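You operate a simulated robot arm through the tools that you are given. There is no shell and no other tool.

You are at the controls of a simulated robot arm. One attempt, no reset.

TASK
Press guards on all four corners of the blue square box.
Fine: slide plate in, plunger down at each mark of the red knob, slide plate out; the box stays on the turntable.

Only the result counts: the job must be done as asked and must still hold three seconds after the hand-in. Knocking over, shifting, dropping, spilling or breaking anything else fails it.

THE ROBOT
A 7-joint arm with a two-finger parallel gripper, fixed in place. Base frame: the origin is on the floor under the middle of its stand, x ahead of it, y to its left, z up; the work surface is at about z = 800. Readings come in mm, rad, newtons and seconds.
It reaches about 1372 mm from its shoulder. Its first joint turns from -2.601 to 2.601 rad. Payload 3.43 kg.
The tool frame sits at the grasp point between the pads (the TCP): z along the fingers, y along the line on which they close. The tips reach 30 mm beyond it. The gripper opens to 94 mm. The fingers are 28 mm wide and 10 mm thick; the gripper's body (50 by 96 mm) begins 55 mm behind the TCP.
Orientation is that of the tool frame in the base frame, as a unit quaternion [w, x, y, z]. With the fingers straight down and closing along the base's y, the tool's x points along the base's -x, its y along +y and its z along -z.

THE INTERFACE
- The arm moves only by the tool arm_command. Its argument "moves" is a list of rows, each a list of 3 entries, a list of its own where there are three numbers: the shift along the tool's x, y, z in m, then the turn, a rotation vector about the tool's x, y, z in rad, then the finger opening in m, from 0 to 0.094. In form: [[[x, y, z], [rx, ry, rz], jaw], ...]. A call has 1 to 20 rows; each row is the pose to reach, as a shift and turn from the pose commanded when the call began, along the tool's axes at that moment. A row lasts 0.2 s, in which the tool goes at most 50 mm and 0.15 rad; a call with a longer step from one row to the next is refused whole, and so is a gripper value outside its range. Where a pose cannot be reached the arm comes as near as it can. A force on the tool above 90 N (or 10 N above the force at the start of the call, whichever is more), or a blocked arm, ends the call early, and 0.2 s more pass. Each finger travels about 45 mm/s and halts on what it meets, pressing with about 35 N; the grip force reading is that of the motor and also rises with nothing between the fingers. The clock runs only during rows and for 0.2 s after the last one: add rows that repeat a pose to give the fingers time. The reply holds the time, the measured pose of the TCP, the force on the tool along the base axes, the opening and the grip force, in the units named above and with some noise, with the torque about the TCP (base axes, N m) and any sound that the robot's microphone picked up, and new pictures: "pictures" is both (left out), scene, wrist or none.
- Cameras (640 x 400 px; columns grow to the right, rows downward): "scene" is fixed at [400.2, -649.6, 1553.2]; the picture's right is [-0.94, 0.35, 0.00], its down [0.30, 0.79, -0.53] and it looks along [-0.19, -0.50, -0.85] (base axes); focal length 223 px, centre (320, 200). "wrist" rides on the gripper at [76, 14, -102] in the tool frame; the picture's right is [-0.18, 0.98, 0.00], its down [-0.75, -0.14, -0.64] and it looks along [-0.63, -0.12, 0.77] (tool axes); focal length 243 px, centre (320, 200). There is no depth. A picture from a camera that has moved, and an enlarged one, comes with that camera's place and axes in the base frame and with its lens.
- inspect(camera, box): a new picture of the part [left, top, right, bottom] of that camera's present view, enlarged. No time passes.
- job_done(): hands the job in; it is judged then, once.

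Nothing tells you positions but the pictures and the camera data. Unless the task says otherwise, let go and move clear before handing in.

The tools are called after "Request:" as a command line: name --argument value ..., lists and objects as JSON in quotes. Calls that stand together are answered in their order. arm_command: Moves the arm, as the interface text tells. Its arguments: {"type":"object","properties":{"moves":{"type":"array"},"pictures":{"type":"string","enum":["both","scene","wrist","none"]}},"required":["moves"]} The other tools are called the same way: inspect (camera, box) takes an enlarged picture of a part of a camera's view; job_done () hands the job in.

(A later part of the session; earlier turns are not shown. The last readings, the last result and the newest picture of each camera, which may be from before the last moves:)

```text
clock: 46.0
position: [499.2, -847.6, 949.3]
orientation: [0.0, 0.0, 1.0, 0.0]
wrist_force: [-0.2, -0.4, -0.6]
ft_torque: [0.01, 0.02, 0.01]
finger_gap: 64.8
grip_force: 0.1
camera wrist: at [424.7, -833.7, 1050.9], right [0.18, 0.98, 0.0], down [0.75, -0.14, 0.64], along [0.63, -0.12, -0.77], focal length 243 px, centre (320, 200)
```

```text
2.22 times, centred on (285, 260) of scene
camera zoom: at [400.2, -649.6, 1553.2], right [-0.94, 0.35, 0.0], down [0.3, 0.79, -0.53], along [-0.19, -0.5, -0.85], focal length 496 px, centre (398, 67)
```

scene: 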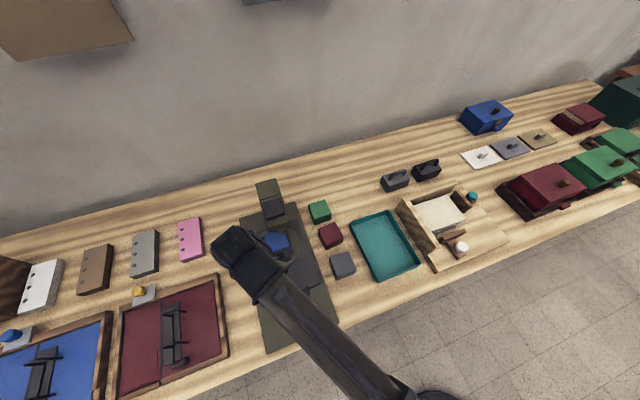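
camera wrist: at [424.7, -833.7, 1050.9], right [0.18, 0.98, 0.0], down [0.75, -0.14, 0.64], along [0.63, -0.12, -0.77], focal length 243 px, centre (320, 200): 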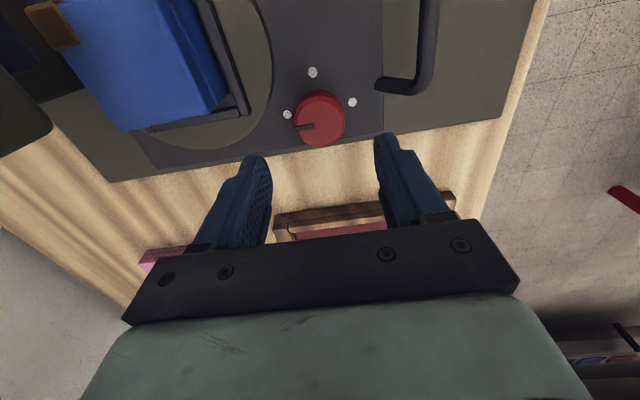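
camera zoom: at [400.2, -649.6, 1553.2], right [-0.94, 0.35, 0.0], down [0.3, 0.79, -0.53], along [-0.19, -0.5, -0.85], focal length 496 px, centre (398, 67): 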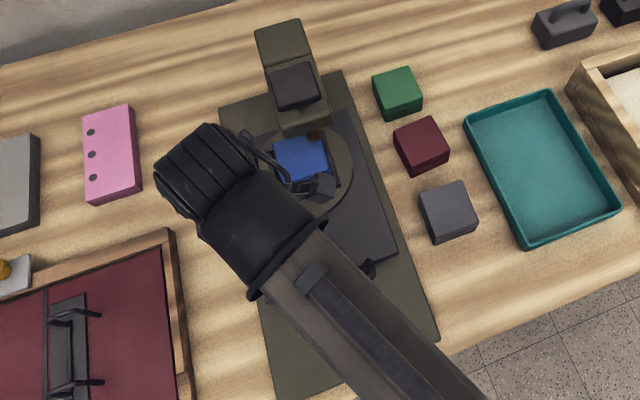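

A brown guard is now on the first corner of the box, so it works. The knob is centred under the TCP within 1 mm; lowering around it with the fingers at 50 mm.

Request:
arm_command --moves '[[[0, 0, 0.0], [0, 0, 0], 0.055], [[0, 0, 0.02], [0, 0, 0], 0.05], [[0, 0, 0.045], [0, 0, 0], 0.05], [[0, 0, 0.06], [0, 0, 0], 0.05], [[0, 0, 0.07], [0, 0, 0], 0.05], [[0, 0, 0.079], [0, 0, 0], 0.05], [[0, 0, 0.079], [0, 0, 0], 0.05]]' --pictures "wrist"

Request:
inspect --camera "wrist" --box '[180, 60, 460, 260]'

```text
clock: 47.6
position: [500.2, -846.0, 869.9]
orientation: [0.001, 0.0, 1.0, -0.001]
wrist_force: [0.9, 0.2, 0.5]
ft_torque: [0.0, -0.01, -0.01]
finger_gap: 49.9
grip_force: 0.1
camera wrist: at [424.8, -832.3, 971.2], right [0.18, 0.98, 0.0], down [0.75, -0.14, 0.64], along [0.63, -0.12, -0.77], focal length 243 px, centre (320, 200)
```

wrist: 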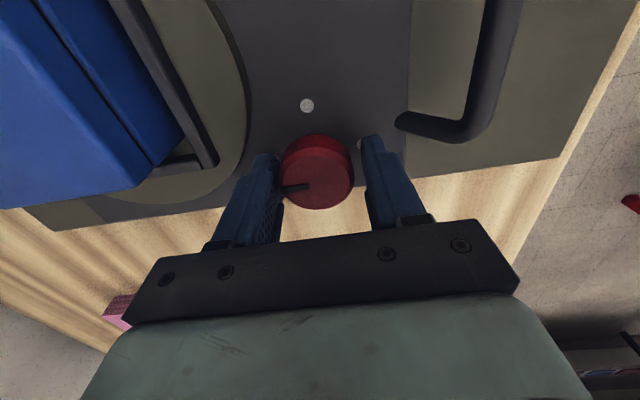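

```text
2.00 times, centred on (320, 160) of wrist
camera zoom: at [424.8, -832.3, 971.2], right [0.18, 0.98, 0.0], down [0.75, -0.14, 0.64], along [0.63, -0.12, -0.77], focal length 485 px, centre (320, 280)
```

zoom: 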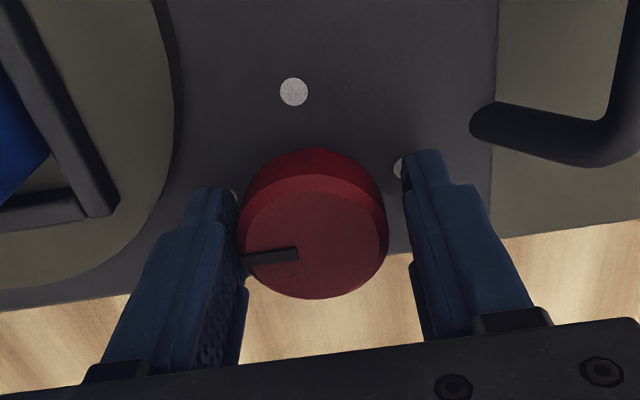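

The fingers straddle the knob cleanly. Closing on it.

Request:
arm_command --moves '[[[0, 0, 0], [0, 0, 0], 0.042], [[0, 0, 0], [0, 0, 0], 0.034], [[0, 0, 0], [0, 0, 0], 0.03], [[0, 0, 0], [0, 0, 0], 0.03]]' --pictures "wrist"

```text
clock: 48.6
position: [500.6, -845.7, 869.8]
orientation: [0.0, 0.0, 1.0, 0.0]
wrist_force: [0.7, -1.7, -1.5]
ft_torque: [-0.05, -0.09, 0.02]
finger_gap: 41.6
grip_force: 45.2
camera wrist: at [424.8, -832.4, 971.2], right [0.18, 0.98, 0.0], down [0.75, -0.14, 0.64], along [0.63, -0.12, -0.77], focal length 243 px, centre (320, 200)
```

wrist: 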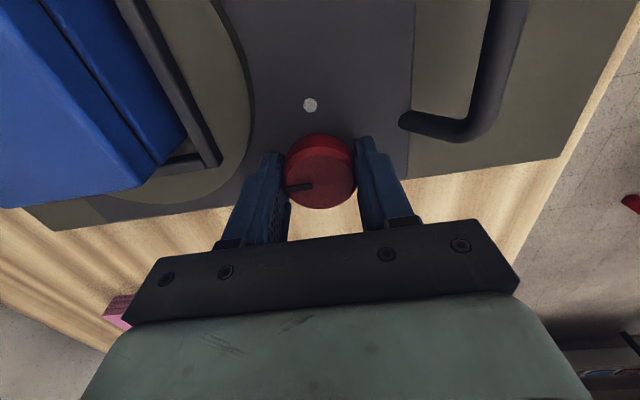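

Knob gripped (41.6 mm). A trial turn of 0.3 rad clockwise, to see whether it turns freely.

Request:
arm_command --moves '[[[0, 0, 0], [0, 0, 0.08], 0.03], [[0, 0, 0], [0, 0, 0.16], 0.03], [[0, 0, 0], [0, 0, 0.24], 0.03], [[0, 0, 0], [0, 0, 0.3], 0.03], [[0, 0, 0], [0, 0, 0.3], 0.03]]'

Request:
inspect --camera "wrist" --box '[180, 60, 460, 260]'

Request:
inspect --camera "scene" --box '[220, 170, 350, 350]'

```text
clock: 49.8
position: [500.4, -846.2, 869.9]
orientation: [-0.001, 0.15, 0.989, 0.0]
wrist_force: [-7.7, 1.9, -9.3]
ft_torque: [-0.7, -0.93, 0.01]
finger_gap: 41.9
grip_force: 44.8
camera wrist: at [432.5, -810.6, 971.3], right [0.47, 0.88, 0.0], down [0.68, -0.36, 0.64], along [0.57, -0.3, -0.77], focal length 243 px, centre (320, 200)
```

scene: 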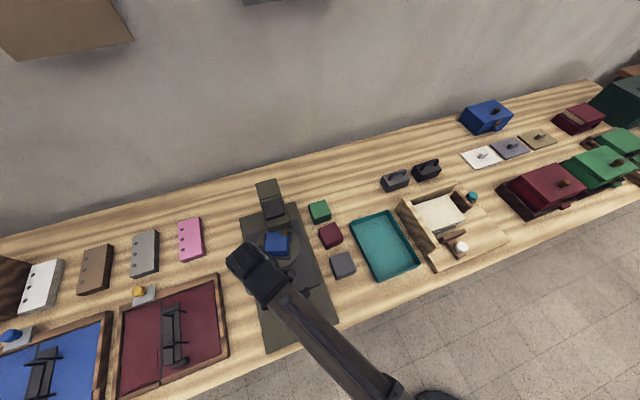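
wrist: 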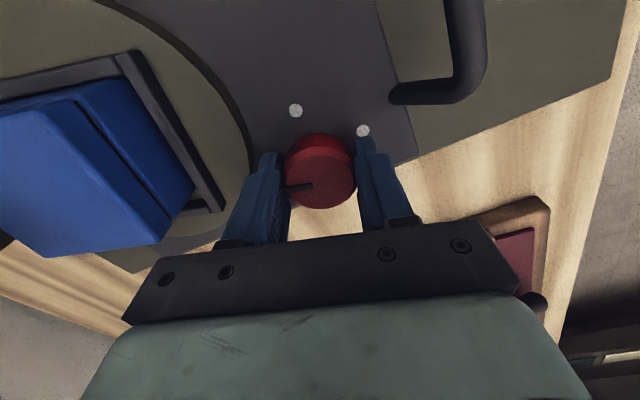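

```text
2.00 times, centred on (320, 160) of wrist
camera zoom: at [432.5, -810.6, 971.3], right [0.47, 0.88, 0.0], down [0.68, -0.36, 0.64], along [0.57, -0.3, -0.77], focal length 485 px, centre (320, 280)
```

zoom: 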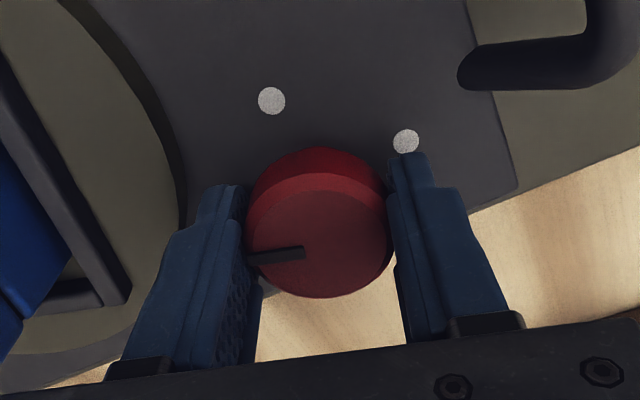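

```text
2.22 times, centred on (285, 260) of scene
camera zoom: at [400.2, -649.6, 1553.2], right [-0.94, 0.35, 0.0], down [0.3, 0.79, -0.53], along [-0.19, -0.5, -0.85], focal length 496 px, centre (398, 67)
```

zoom: 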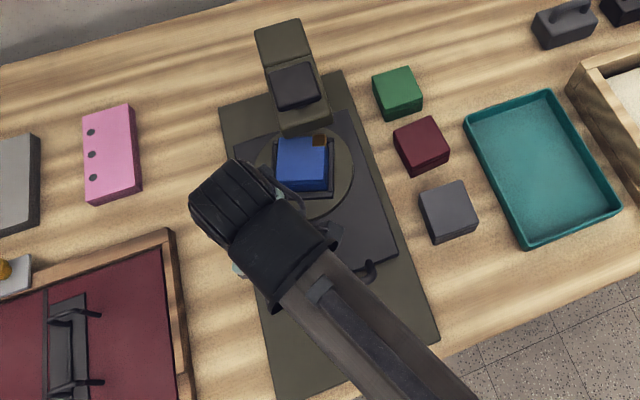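

The knob turns freely and the turntable with the box follows. Continuing clockwise to a full 90°.

Request:
arm_command --moves '[[[0, 0, 0], [0, 0, 0.1], 0.03], [[0, 0, 0], [0, 0, 0.22], 0.03], [[0, 0, 0], [0, 0, 0.34], 0.03], [[0, 0, 0], [0, 0, 0.46], 0.03], [[0, 0, 0], [0, 0, 0.58], 0.03], [[0, 0, 0], [0, 0, 0.7], 0.03], [[0, 0, 0], [0, 0, 0.82], 0.03], [[0, 0, 0], [0, 0, 0.94], 0.03], [[0, 0, 0], [0, 0, 1.06], 0.03], [[0, 0, 0], [0, 0, 1.18], 0.03], [[0, 0, 0], [0, 0, 1.2708], 0.03], [[0, 0, 0], [0, 0, 1.2708], 0.03]]'

Request:
inspect --camera "wrist" --box '[180, 60, 460, 260]'

Request:
inspect --camera "scene" --box '[240, 200, 340, 300]'

```text
clock: 52.4
position: [500.1, -846.6, 869.8]
orientation: [-0.001, 0.707, 0.707, 0.0]
wrist_force: [-13.0, 1.1, -21.8]
ft_torque: [0.25, -0.36, 0.01]
finger_gap: 41.6
grip_force: 45.4
camera wrist: at [515.2, -770.7, 971.3], right [0.98, -0.19, 0.0], down [-0.14, -0.75, 0.64], along [-0.12, -0.63, -0.77], focal length 243 px, centre (320, 200)
```

scene: 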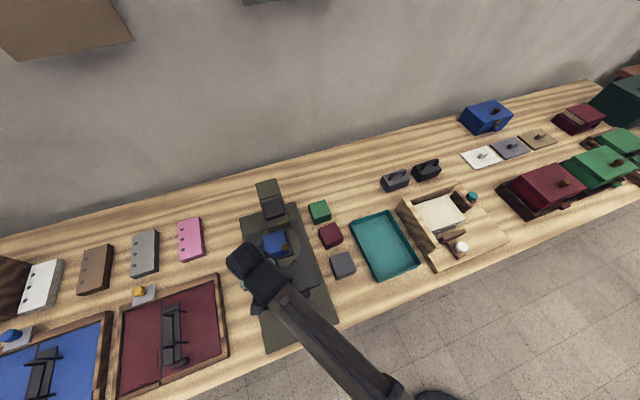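
wrist: 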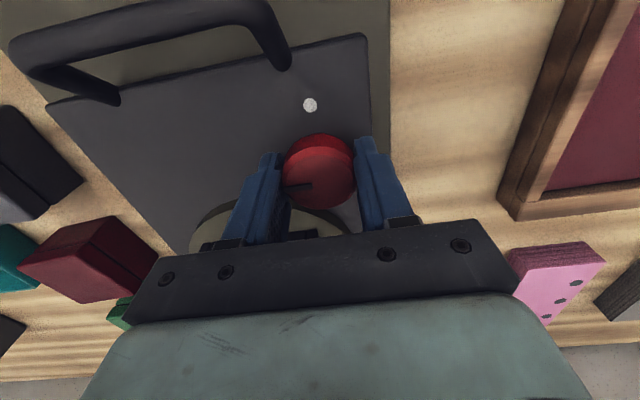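

```text
2.00 times, centred on (320, 160) of wrist
camera zoom: at [515.2, -770.7, 971.3], right [0.98, -0.19, 0.0], down [-0.14, -0.75, 0.64], along [-0.12, -0.63, -0.77], focal length 485 px, centre (320, 280)
```

zoom: 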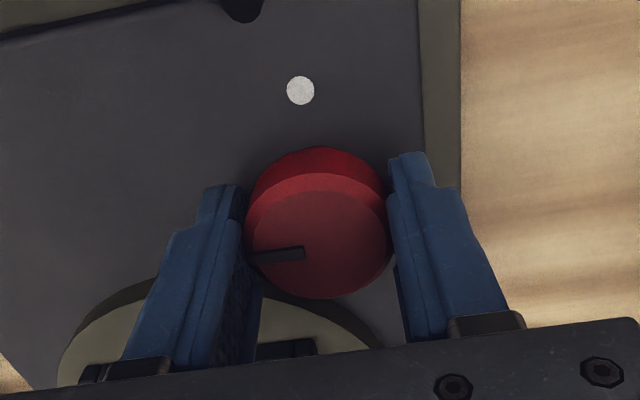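

```text
4.00 times, centred on (290, 250) of scene
camera zoom: at [400.2, -649.6, 1553.2], right [-0.94, 0.35, 0.0], down [0.3, 0.79, -0.53], along [-0.19, -0.5, -0.85], focal length 892 px, centre (440, 0)
```

zoom: 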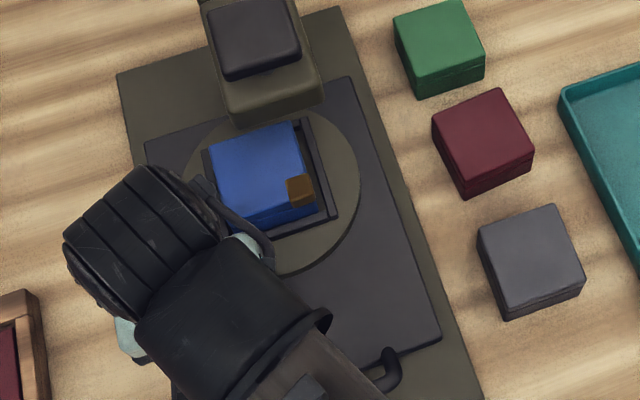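

The table has turned exactly 90° and the guarded corner is now at (-x, +y). I'll release the knob and rise to check the pointer.

Request:
arm_command --moves '[[[0, 0, 0], [0, 0, 0], 0.04], [[0, 0, 0], [0, 0, 0], 0.05], [[0, 0, 0], [0, 0, 0], 0.05], [[0, 0, -0.03], [0, 0, 0], 0.05], [[0, 0, -0.07], [0, 0, 0], 0.05], [[0, 0, -0.1], [0, 0, 0], 0.05], [[0, 0, -0.1], [0, 0, 0], 0.05]]'

Request:
inspect --camera "wrist" --box '[180, 60, 460, 260]'

Request:
inspect --camera "scene" --box '[240, 200, 340, 300]'

```text
clock: 54.0
position: [501.1, -845.6, 972.7]
orientation: [0.0, 0.707, 0.707, 0.0]
wrist_force: [0.3, -0.1, 0.7]
ft_torque: [-0.01, -0.04, -0.02]
finger_gap: 50.1
grip_force: 0.0
camera wrist: at [515.6, -771.1, 1072.7], right [0.98, -0.18, 0.0], down [-0.14, -0.75, 0.64], along [-0.12, -0.63, -0.77], focal length 243 px, centre (320, 200)
```

scene: 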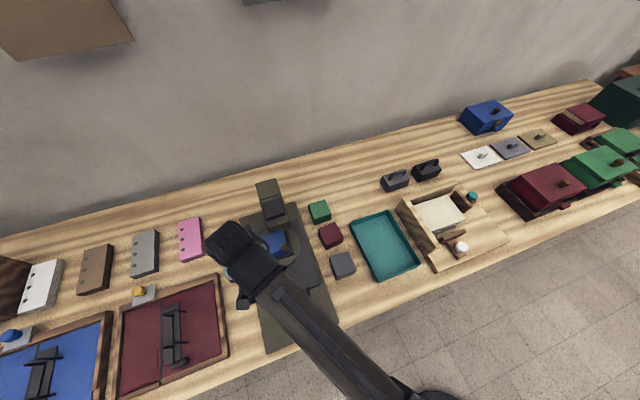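
wrist: 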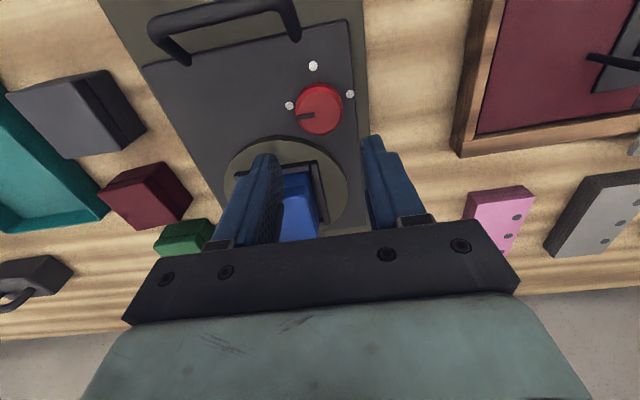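

```text
2.00 times, centred on (320, 160) of wrist
camera zoom: at [515.6, -771.1, 1072.7], right [0.98, -0.18, 0.0], down [-0.14, -0.75, 0.64], along [-0.12, -0.63, -0.77], focal length 485 px, centre (320, 280)
```

zoom: 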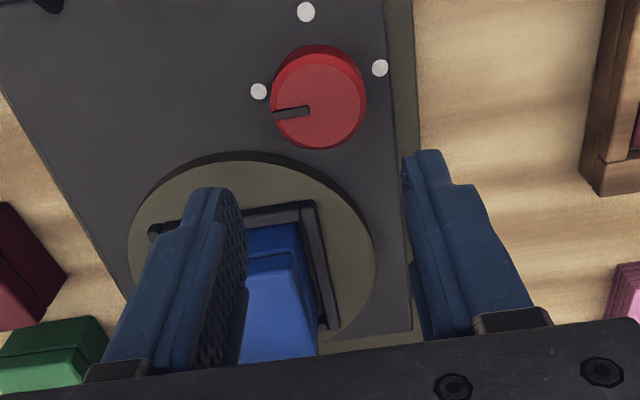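

```text
4.00 times, centred on (290, 250) of scene
camera zoom: at [400.2, -649.6, 1553.2], right [-0.94, 0.35, 0.0], down [0.3, 0.79, -0.53], along [-0.19, -0.5, -0.85], focal length 892 px, centre (440, 0)
```

zoom: 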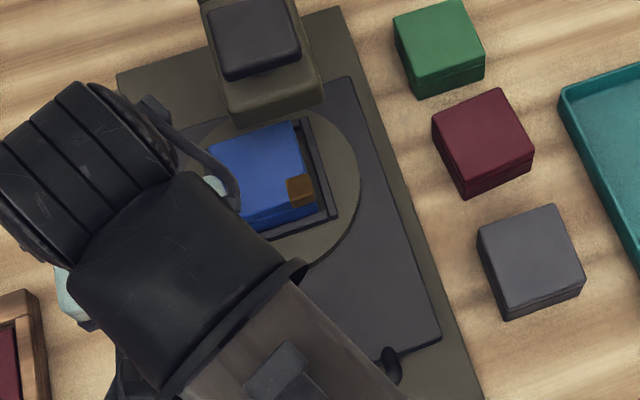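

The pointer is on the next mark. Back up and over the cap, closing the fingers and turning the wrist back to its first yaw on the way.

Request:
arm_command --moves '[[[0, 0, -0.045], [0, 0, -0.13], 0.05], [[0, 0, -0.09], [0, 0, -0.26], 0.04], [[0, 0, -0.135], [0, 0, -0.39], 0.03], [[0, 0, -0.142], [0, 0, -0.52], 0.02], [[-0.02, -0.014, -0.142], [0, 0, -0.65], 0.01], [[-0.045, -0.031, -0.142], [0, 0, -0.78], 0.0], [[-0.07, -0.048, -0.142], [0, 0, -0.91], 0.0], [[-0.095, -0.066, -0.142], [0, 0, -1.04], 0.0], [[-0.115, -0.079, -0.142], [0, 0, -1.17], 0.0], [[-0.13, -0.0897, -0.142], [0, 0, -1.3], 0.0], [[-0.13, -0.0897, -0.142], [0, 0, -1.43], 0.0], [[-0.13, -0.0897, -0.142], [0, 0, -1.5708], 0.0], [[-0.13, -0.0897, -0.142], [0, 0, -1.5708], 0.0]]'

Request:
inspect --camera "wrist" --box '[180, 60, 460, 260]'

Request:
inspect --camera "scene" --box '[240, 180, 340, 320]'

```text
clock: 56.8
position: [409.4, -976.1, 1112.9]
orientation: [0.0, -0.001, 1.0, 0.0]
wrist_force: [-0.7, 0.1, 0.3]
ft_torque: [-0.02, 0.0, 0.02]
finger_gap: 0.0
grip_force: 33.1
camera wrist: at [334.2, -963.1, 1214.0], right [0.18, 0.98, 0.0], down [0.75, -0.14, 0.64], along [0.63, -0.12, -0.77], focal length 243 px, centre (320, 200)
```

scene: 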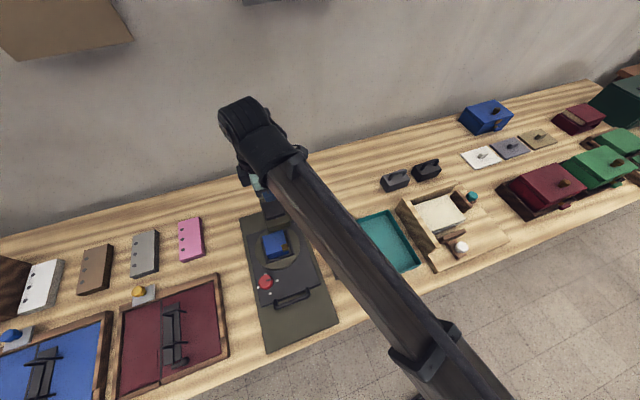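
wrist: 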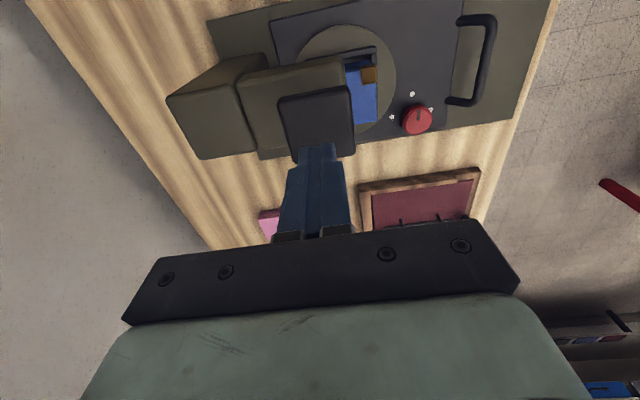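

```text
2.00 times, centred on (320, 160) of wrist
camera zoom: at [334.2, -963.1, 1214.0], right [0.18, 0.98, 0.0], down [0.75, -0.14, 0.64], along [0.63, -0.12, -0.77], focal length 485 px, centre (320, 280)
```

zoom: 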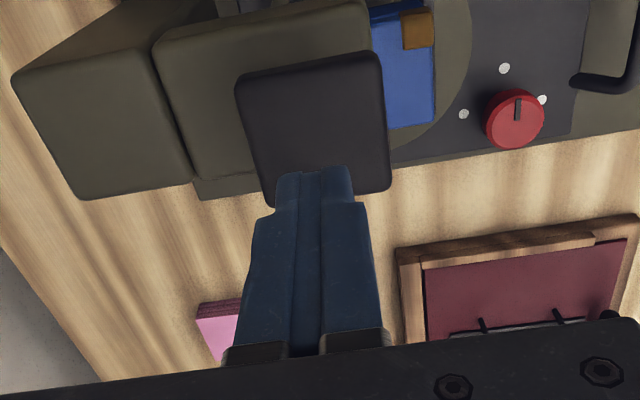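

```text
2.86 times, centred on (290, 250) of scene
camera zoom: at [400.2, -649.6, 1553.2], right [-0.94, 0.35, 0.0], down [0.3, 0.79, -0.53], along [-0.19, -0.5, -0.85], focal length 637 px, centre (406, 57)
```

zoom: 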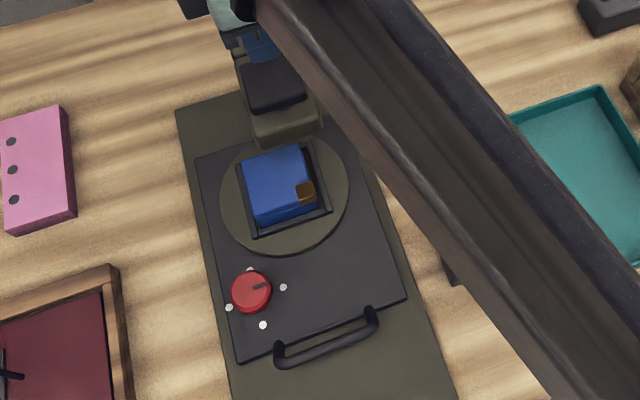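

Same spot over the cap as before. Pressing the second corner.

Request:
arm_command --moves '[[[0, 0, 0.02], [0, 0, 0], 0.0], [[0, 0, 0.04], [0, 0, 0], 0.0], [[0, 0, 0.05], [0, 0, 0], 0.0], [[0, 0, 0.055], [0, 0, 0], 0.0], [[0, 0, 0.058], [0, 0, 0], 0.0], [[0, 0, 0.061], [0, 0, 0], 0.0], [[0, 0, 0.064], [0, 0, 0], 0.0], [[0, 0, 0.067], [0, 0, 0], 0.0], [[0, 0, 0.07], [0, 0, 0], 0.0], [[0, 0, 0.073], [0, 0, 0], 0.0], [[0, 0, 0.076], [0, 0, 0], 0.0], [[0, 0, 0.078], [0, 0, 0], 0.0], [[0, 0, 0.078], [0, 0, 0], 0.0]]'

```text
clock: 59.6
position: [411.4, -977.0, 1039.2]
orientation: [0.001, 0.0, 1.0, -0.004]
wrist_force: [2.4, -11.9, 63.6]
ft_torque: [-0.33, 0.2, 0.06]
finger_gap: 0.0
grip_force: 33.0
heard: click
camera wrist: at [335.1, -961.8, 1141.0], right [0.18, 0.98, -0.01], down [0.75, -0.14, 0.64], along [0.63, -0.12, -0.76], focal length 243 px, centre (320, 200)
```

scene: 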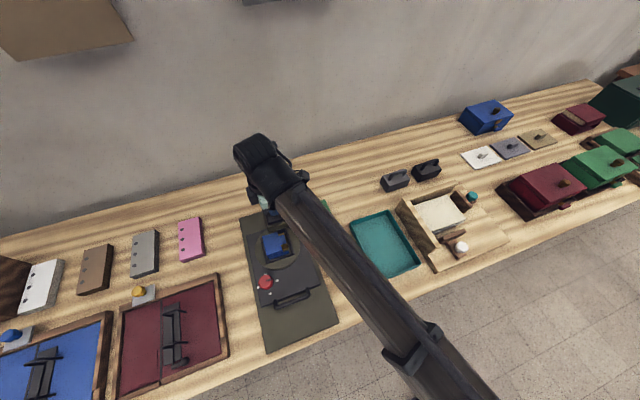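
wrist: 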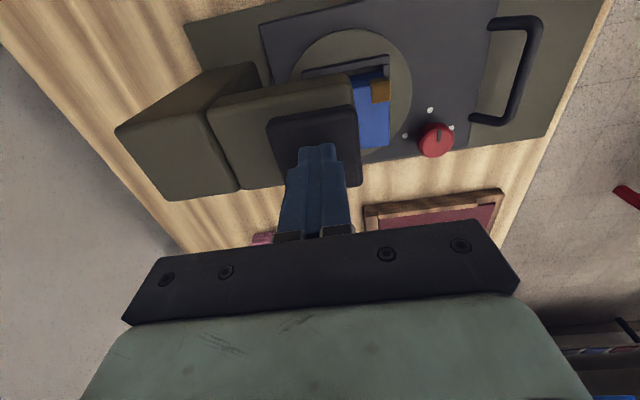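

Second click heard. Going back over the knob along the same path.

Request:
arm_command --moves '[[[0, 0, -0.01], [0, 0, 0], 0.0], [[0, 0, -0.04], [0, 0, 0], 0.0], [[0, 0, -0.078], [0, 0, 0], 0.0], [[-0.02, 0.035, -0.085], [0, 0, 0], 0.0], [[-0.043, 0.07, -0.085], [0, 0, 0], 0.02], [[-0.067, 0.102, -0.085], [0, 0, 0], 0.04], [[-0.0897, 0.13, -0.075], [0, 0, 0], 0.05], [[-0.0897, 0.13, -0.035], [0, 0, 0], 0.05], [[-0.0897, 0.13, 0.01], [0, 0, 0], 0.05], [[-0.0897, 0.13, 0.05], [0, 0, 0], 0.05], [[-0.0897, 0.13, 0.085], [0, 0, 0], 0.05], [[-0.0897, 0.13, 0.085], [0, 0, 0], 0.05]]'

Request:
inspect --camera "wrist" --box '[180, 60, 460, 260]'

Request:
inspect --camera "scene" --box '[240, 200, 340, 300]'

```text
clock: 62.2
position: [498.4, -845.4, 947.6]
orientation: [0.0, 0.0, 1.0, 0.0]
wrist_force: [0.0, -0.5, 0.2]
ft_torque: [0.0, 0.01, 0.02]
finger_gap: 50.1
grip_force: 0.0
camera wrist: at [423.3, -832.0, 1049.7], right [0.18, 0.98, 0.0], down [0.75, -0.14, 0.64], along [0.63, -0.12, -0.77], focal length 243 px, centre (320, 200)
```

scene: 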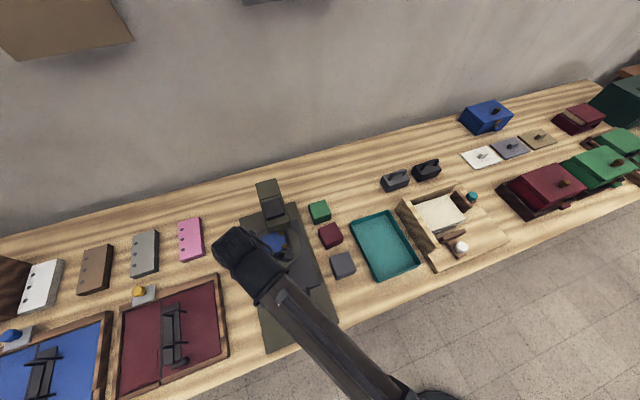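
wrist: 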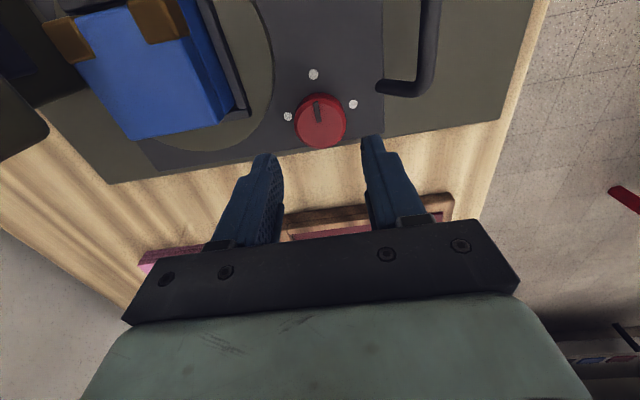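

```text
2.00 times, centred on (320, 160) of wrist
camera zoom: at [423.3, -832.0, 1049.7], right [0.18, 0.98, 0.0], down [0.75, -0.14, 0.64], along [0.63, -0.12, -0.77], focal length 485 px, centre (320, 280)
```

zoom: 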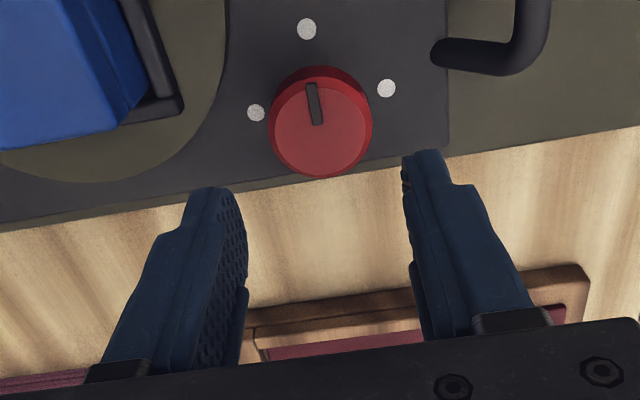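

```text
4.00 times, centred on (290, 250) of scene
camera zoom: at [400.2, -649.6, 1553.2], right [-0.94, 0.35, 0.0], down [0.3, 0.79, -0.53], along [-0.19, -0.5, -0.85], focal length 892 px, centre (440, 0)
```

zoom: 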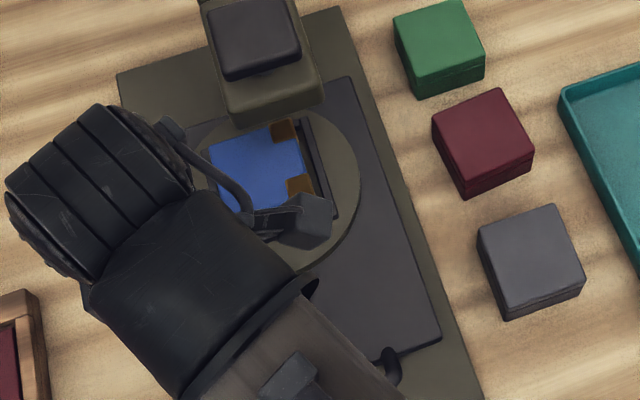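

Two guards are on. Lowering and gripping the knob again.

Request:
arm_command --moves '[[[0, 0, 0.02], [0, 0, 0], 0.05], [[0, 0, 0.045], [0, 0, 0], 0.05], [[0, 0, 0.06], [0, 0, 0], 0.05], [[0, 0, 0.07], [0, 0, 0], 0.05], [[0, 0, 0.078], [0, 0, 0], 0.05], [[0, 0, 0.078], [0, 0, 0], 0.05], [[0, 0, 0.078], [0, 0, 0], 0.042], [[0, 0, 0.078], [0, 0, 0], 0.034], [[0, 0, 0.078], [0, 0, 0], 0.03], [[0, 0, 0.078], [0, 0, 0], 0.03]]' --pictures "wrist"

```text
clock: 64.4
position: [499.2, -847.6, 871.7]
orientation: [0.0, -0.001, 1.0, 0.0]
wrist_force: [-0.8, 1.7, -4.7]
ft_torque: [-0.16, -0.16, -0.01]
finger_gap: 41.8
grip_force: 44.9
camera wrist: at [424.4, -833.0, 972.7], right [0.18, 0.98, 0.0], down [0.75, -0.14, 0.64], along [0.63, -0.12, -0.77], focal length 243 px, centre (320, 200)
```

wrist: 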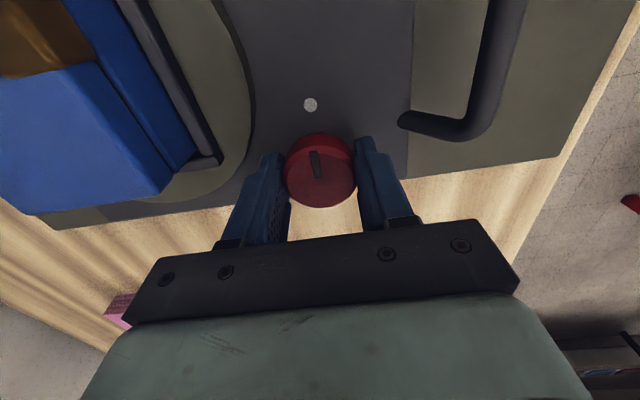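

Knob gripped. Turning another 90° clockwise.

Request:
arm_command --moves '[[[0, 0, 0], [0, 0, 0.1], 0.03], [[0, 0, 0], [0, 0, 0.22], 0.03], [[0, 0, 0], [0, 0, 0.34], 0.03], [[0, 0, 0], [0, 0, 0.46], 0.03], [[0, 0, 0], [0, 0, 0.58], 0.03], [[0, 0, 0], [0, 0, 0.7], 0.03], [[0, 0, 0], [0, 0, 0.82], 0.03], [[0, 0, 0], [0, 0, 0.94], 0.03], [[0, 0, 0], [0, 0, 1.06], 0.03], [[0, 0, 0], [0, 0, 1.18], 0.03], [[0, 0, 0], [0, 0, 1.3], 0.03], [[0, 0, 0], [0, 0, 1.42], 0.03], [[0, 0, 0], [0, 0, 1.52], 0.03], [[0, 0, 0], [0, 0, 1.5708], 0.03], [[0, 0, 0], [0, 0, 1.5708], 0.03]]'

Request:
inspect --camera "wrist" --box '[180, 60, 460, 260]'

Request:
inspect --camera "scene" --box '[240, 200, 340, 300]'

```text
clock: 67.6
position: [500.7, -846.1, 871.2]
orientation: [-0.001, 0.707, 0.707, -0.001]
wrist_force: [-10.1, 2.8, -8.9]
ft_torque: [-0.45, -0.22, -0.01]
finger_gap: 41.7
grip_force: 45.2
camera wrist: at [515.2, -770.7, 972.7], right [0.98, -0.19, 0.0], down [-0.14, -0.75, 0.64], along [-0.12, -0.63, -0.77], focal length 243 px, centre (320, 200)
```

scene: 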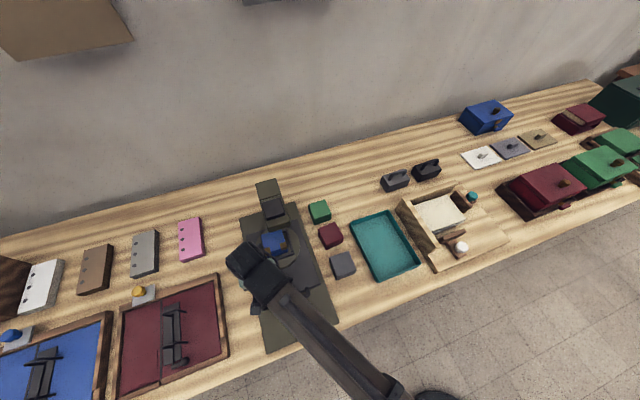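
wrist: 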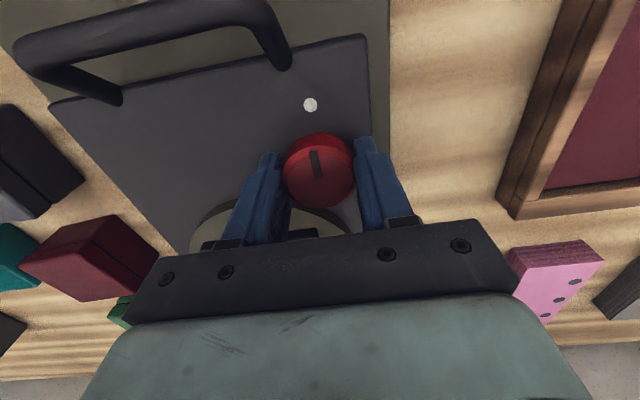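

```text
2.00 times, centred on (320, 160) of wrist
camera zoom: at [515.2, -770.7, 972.7], right [0.98, -0.19, 0.0], down [-0.14, -0.75, 0.64], along [-0.12, -0.63, -0.77], focal length 485 px, centre (320, 280)
```

zoom: 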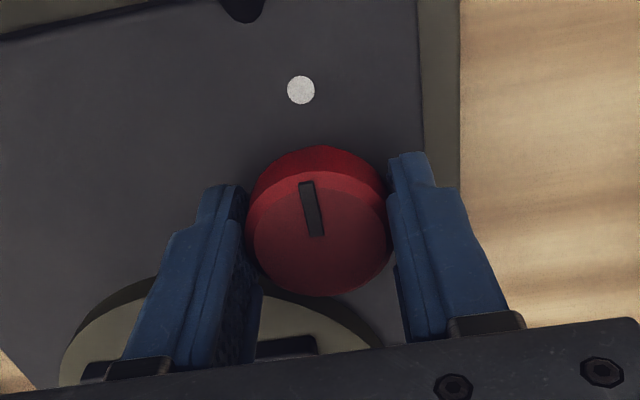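

```text
4.00 times, centred on (290, 250) of scene
camera zoom: at [400.2, -649.6, 1553.2], right [-0.94, 0.35, 0.0], down [0.3, 0.79, -0.53], along [-0.19, -0.5, -0.85], focal length 892 px, centre (440, 0)
```

zoom: 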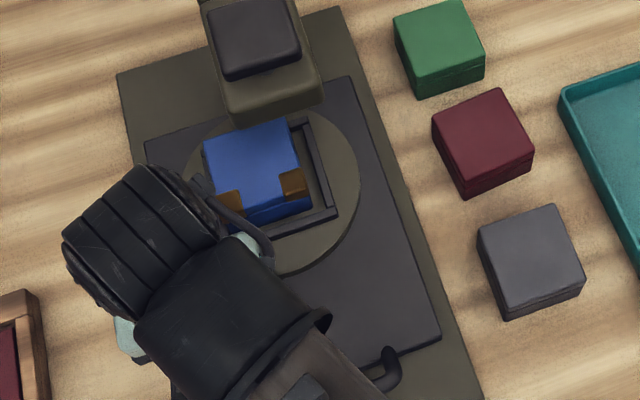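

Both guards are now on the +y side, so the turn is complete. Releasing the knob and rising.

Request:
arm_command --moves '[[[0, 0, 0], [0, 0, 0], 0.04], [[0, 0, 0], [0, 0, 0], 0.05], [[0, 0, 0], [0, 0, 0], 0.05], [[0, 0, -0.03], [0, 0, 0], 0.05], [[0, 0, -0.07], [0, 0, 0], 0.05], [[0, 0, -0.1], [0, 0, 0], 0.05], [[0, 0, -0.1], [0, 0, 0], 0.05]]' --pictures "wrist"

Request:
inspect --camera "wrist" --box '[180, 60, 460, 260]'

```text
clock: 69.2
position: [499.5, -848.5, 969.9]
orientation: [0.0, 0.707, 0.707, -0.001]
wrist_force: [-0.3, 0.3, -0.3]
ft_torque: [0.01, 0.01, 0.0]
finger_gap: 49.9
grip_force: 0.1
camera wrist: at [515.4, -772.0, 1071.1], right [0.98, -0.18, 0.0], down [-0.14, -0.75, 0.64], along [-0.12, -0.63, -0.77], focal length 243 px, centre (320, 200)
```

wrist: 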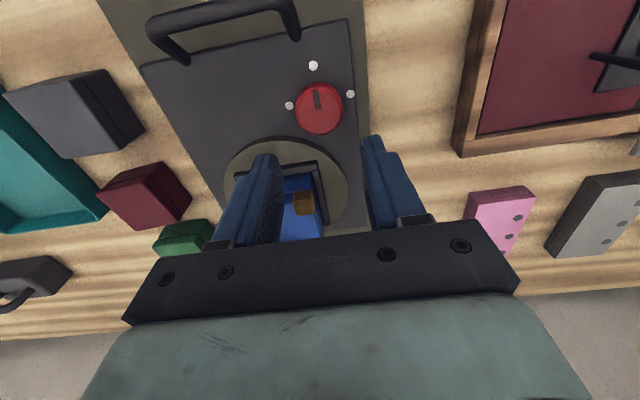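

```text
2.00 times, centred on (320, 160) of wrist
camera zoom: at [515.4, -772.0, 1071.1], right [0.98, -0.18, 0.0], down [-0.14, -0.75, 0.64], along [-0.12, -0.63, -0.77], focal length 485 px, centre (320, 280)
```

zoom: 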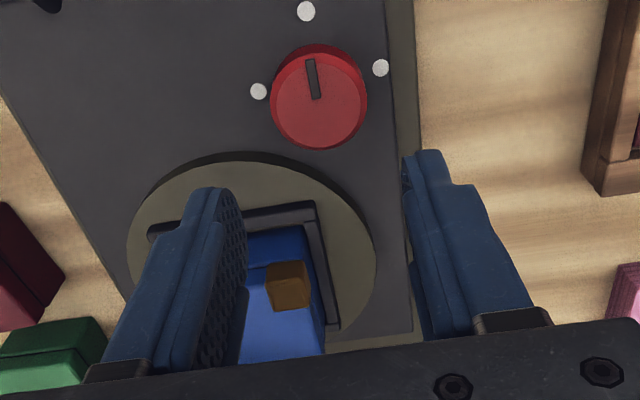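

The pointer is on the third mark. Going back over the cap.

Request:
arm_command --moves '[[[0, 0, -0.045], [0, 0, -0.13], 0.05], [[0, 0, -0.09], [0, 0, -0.26], 0.04], [[0, 0, -0.135], [0, 0, -0.39], 0.03], [[0, 0, -0.142], [0, 0, -0.52], 0.02], [[-0.02, -0.014, -0.142], [0, 0, -0.65], 0.01], [[-0.045, -0.031, -0.142], [0, 0, -0.78], 0.0], [[-0.07, -0.048, -0.142], [0, 0, -0.91], 0.0], [[-0.095, -0.066, -0.142], [0, 0, -1.04], 0.0], [[-0.115, -0.079, -0.142], [0, 0, -1.17], 0.0], [[-0.13, -0.0897, -0.142], [0, 0, -1.3], 0.0], [[-0.13, -0.0897, -0.142], [0, 0, -1.43], 0.0], [[-0.13, -0.0897, -0.142], [0, 0, -1.5708], 0.0], [[-0.13, -0.0897, -0.142], [0, 0, -1.5708], 0.0]]'

Request:
inspect --camera "scene" --box '[240, 200, 340, 320]'

Request:
inspect --camera "wrist" --box '[180, 10, 520, 210]'

```text
clock: 72.0
position: [411.0, -976.7, 1113.9]
orientation: [0.0, 0.0, 1.0, 0.001]
wrist_force: [-0.3, 0.6, 0.5]
ft_torque: [0.03, 0.0, -0.01]
finger_gap: 0.0
grip_force: 33.0
camera wrist: at [334.9, -963.2, 1214.6], right [0.18, 0.98, 0.0], down [0.75, -0.14, 0.64], along [0.63, -0.12, -0.77], focal length 243 px, centre (320, 200)
```

scene: 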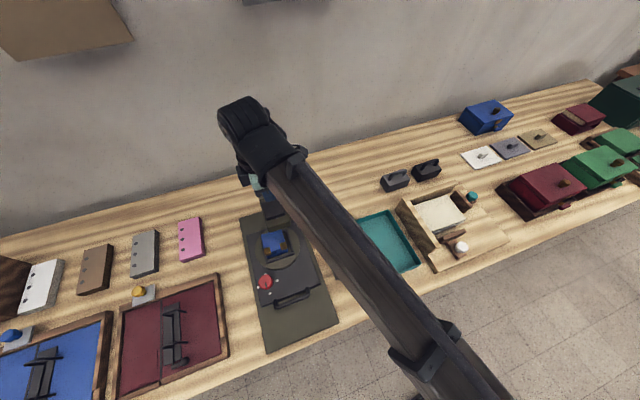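
wrist: 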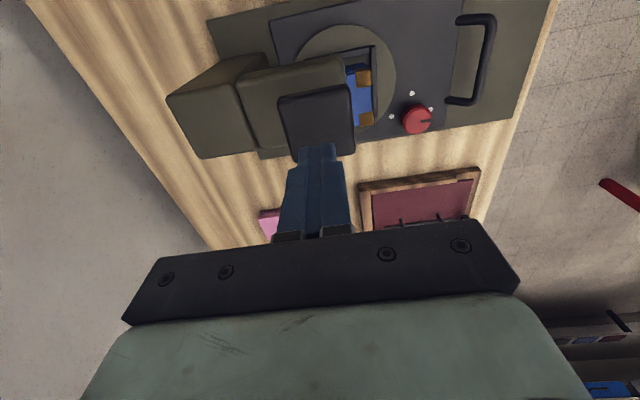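

```text
3.33 times, centred on (290, 260) of scene
camera zoom: at [400.2, -649.6, 1553.2], right [-0.94, 0.35, 0.0], down [0.3, 0.79, -0.53], along [-0.19, -0.5, -0.85], focal length 743 px, centre (420, 0)
```

zoom: 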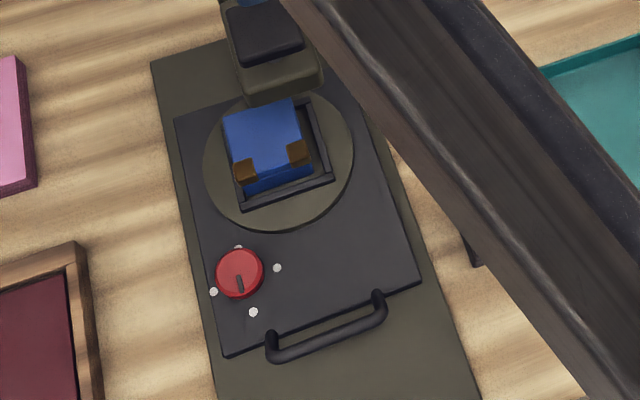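

```text
1.88 times, centred on (350, 110) of wrist
camera zoom: at [334.9, -963.2, 1214.6], right [0.18, 0.98, 0.0], down [0.75, -0.14, 0.64], along [0.63, -0.12, -0.77], focal length 457 px, centre (264, 369)
```

zoom: 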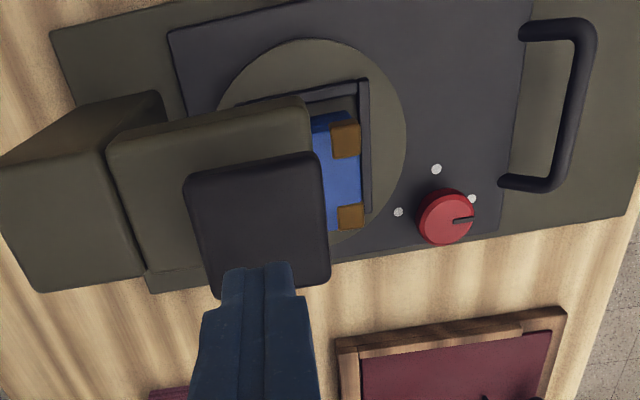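

Everything is in place, with two guards on the +y side and the third corner under the plunger. Pressing.

Request:
arm_command --moves '[[[0, 0, 0.02], [0, 0, 0], 0.0], [[0, 0, 0.04], [0, 0, 0], 0.0], [[0, 0, 0.05], [0, 0, 0], 0.0], [[0, 0, 0.055], [0, 0, 0], 0.0], [[0, 0, 0.058], [0, 0, 0], 0.0], [[0, 0, 0.061], [0, 0, 0], 0.0], [[0, 0, 0.064], [0, 0, 0], 0.0], [[0, 0, 0.067], [0, 0, 0], 0.0], [[0, 0, 0.07], [0, 0, 0], 0.0], [[0, 0, 0.073], [0, 0, 0], 0.0], [[0, 0, 0.076], [0, 0, 0], 0.0], [[0, 0, 0.0785], [0, 0, 0], 0.0], [[0, 0, 0.0785], [0, 0, 0], 0.0]]'

```text
clock: 74.8
position: [410.8, -975.4, 1040.0]
orientation: [0.001, 0.0, 1.0, -0.002]
wrist_force: [2.3, -6.5, 57.2]
ft_torque: [-0.11, 0.13, 0.2]
finger_gap: 0.1
grip_force: 33.1
heard: click
camera wrist: at [334.9, -961.6, 1141.2], right [0.18, 0.98, -0.01], down [0.75, -0.14, 0.64], along [0.63, -0.12, -0.76], focal length 243 px, centre (320, 200)
```

scene: 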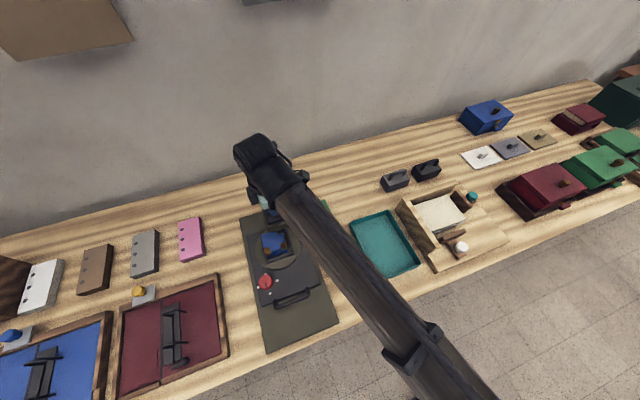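
wrist: 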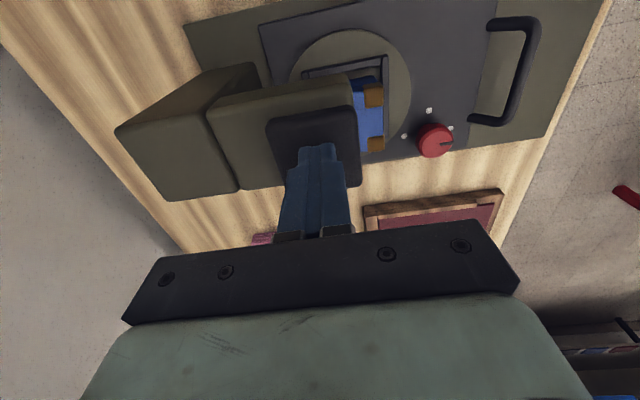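

Third click heard. Rising and going back over the knob.

Request:
arm_command --moves '[[[0, 0, -0.01], [0, 0, 0], 0.0], [[0, 0, -0.04], [0, 0, 0], 0.0], [[0, 0, -0.078], [0, 0, 0], 0.0], [[-0.02, 0.035, -0.085], [0, 0, 0], 0.0], [[-0.043, 0.07, -0.085], [0, 0, 0], 0.02], [[-0.067, 0.102, -0.085], [0, 0, 0], 0.04], [[-0.0897, 0.13, -0.075], [0, 0, 0], 0.05], [[-0.0897, 0.13, -0.035], [0, 0, 0], 0.05], [[-0.0897, 0.13, 0.01], [0, 0, 0], 0.05], [[-0.0897, 0.13, 0.05], [0, 0, 0], 0.05], [[-0.0897, 0.13, 0.085], [0, 0, 0], 0.05], [[-0.0897, 0.13, 0.085], [0, 0, 0], 0.05]]'

Request:
inspect --camera "wrist" --box '[0, 0, 400, 230]'

Request:
inspect --camera "scene" --box '[240, 200, 340, 300]'

```text
clock: 77.4
position: [501.5, -846.5, 949.9]
orientation: [0.0, 0.0, 1.0, 0.0]
wrist_force: [0.7, 0.1, 0.1]
ft_torque: [-0.02, 0.01, 0.0]
finger_gap: 50.1
grip_force: 0.1
camera wrist: at [425.6, -832.6, 1051.0], right [0.18, 0.98, 0.0], down [0.75, -0.14, 0.64], along [0.63, -0.12, -0.77], focal length 243 px, centre (320, 200)
```

scene: 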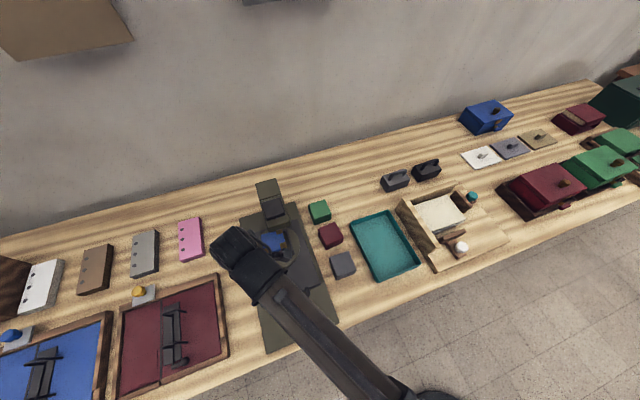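
wrist: 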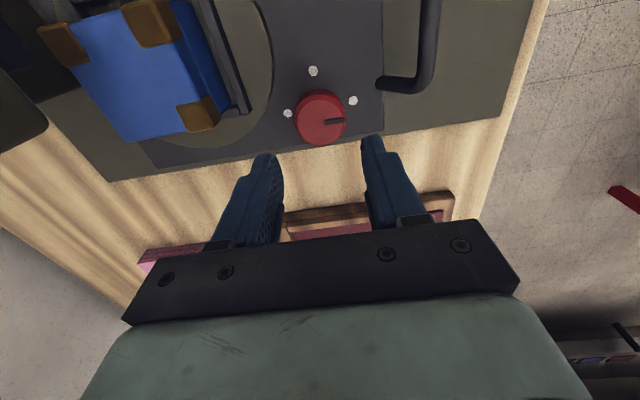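

```text
1.60 times, centred on (200, 115) of wrist
camera zoom: at [425.6, -832.6, 1051.0], right [0.18, 0.98, 0.0], down [0.75, -0.14, 0.64], along [0.63, -0.12, -0.77], focal length 388 px, centre (512, 336)
```

zoom: 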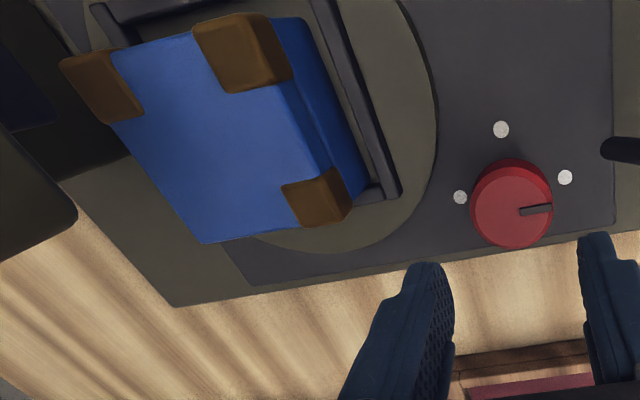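

```text
4.00 times, centred on (290, 250) of scene
camera zoom: at [400.2, -649.6, 1553.2], right [-0.94, 0.35, 0.0], down [0.3, 0.79, -0.53], along [-0.19, -0.5, -0.85], focal length 892 px, centre (440, 0)
```

zoom: 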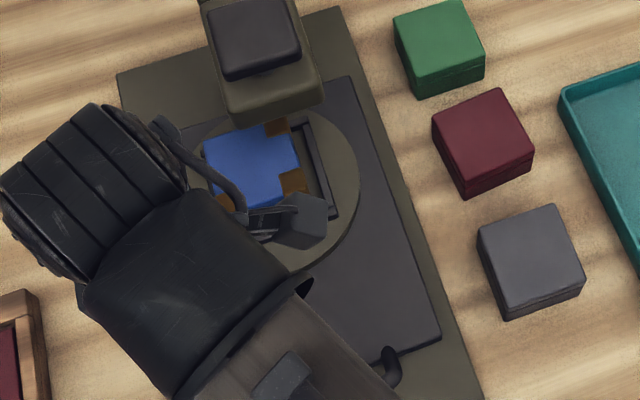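

Three guards are visible. Lowering onto the knob for the last quarter turn.

Request:
arm_command --moves '[[[0, 0, 0.02], [0, 0, 0], 0.05], [[0, 0, 0.045], [0, 0, 0], 0.05], [[0, 0, 0.06], [0, 0, 0], 0.05], [[0, 0, 0.07], [0, 0, 0], 0.05], [[0, 0, 0.078], [0, 0, 0], 0.05], [[0, 0, 0.078], [0, 0, 0], 0.05], [[0, 0, 0.078], [0, 0, 0], 0.042], [[0, 0, 0.078], [0, 0, 0], 0.034], [[0, 0, 0.078], [0, 0, 0], 0.03], [[0, 0, 0.078], [0, 0, 0], 0.03]]' --pictures "wrist"

```text
clock: 79.6
position: [501.8, -846.4, 871.5]
orientation: [0.0, 0.0, 1.0, 0.0]
wrist_force: [-0.2, 3.3, -4.2]
ft_torque: [-0.19, -0.07, -0.03]
finger_gap: 42.1
grip_force: 45.2
camera wrist: at [425.7, -833.0, 973.2], right [0.18, 0.98, 0.0], down [0.75, -0.14, 0.64], along [0.63, -0.12, -0.77], focal length 243 px, centre (320, 200)
```

wrist: 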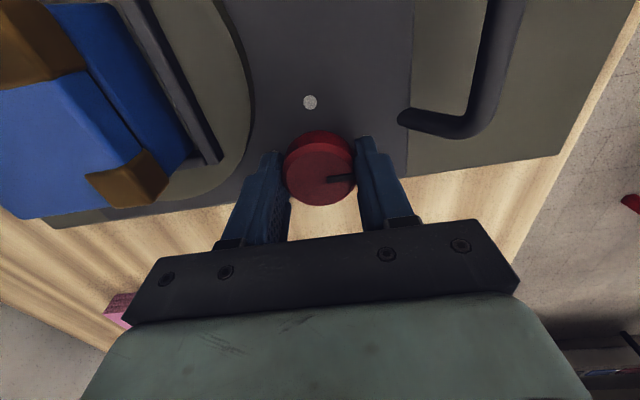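

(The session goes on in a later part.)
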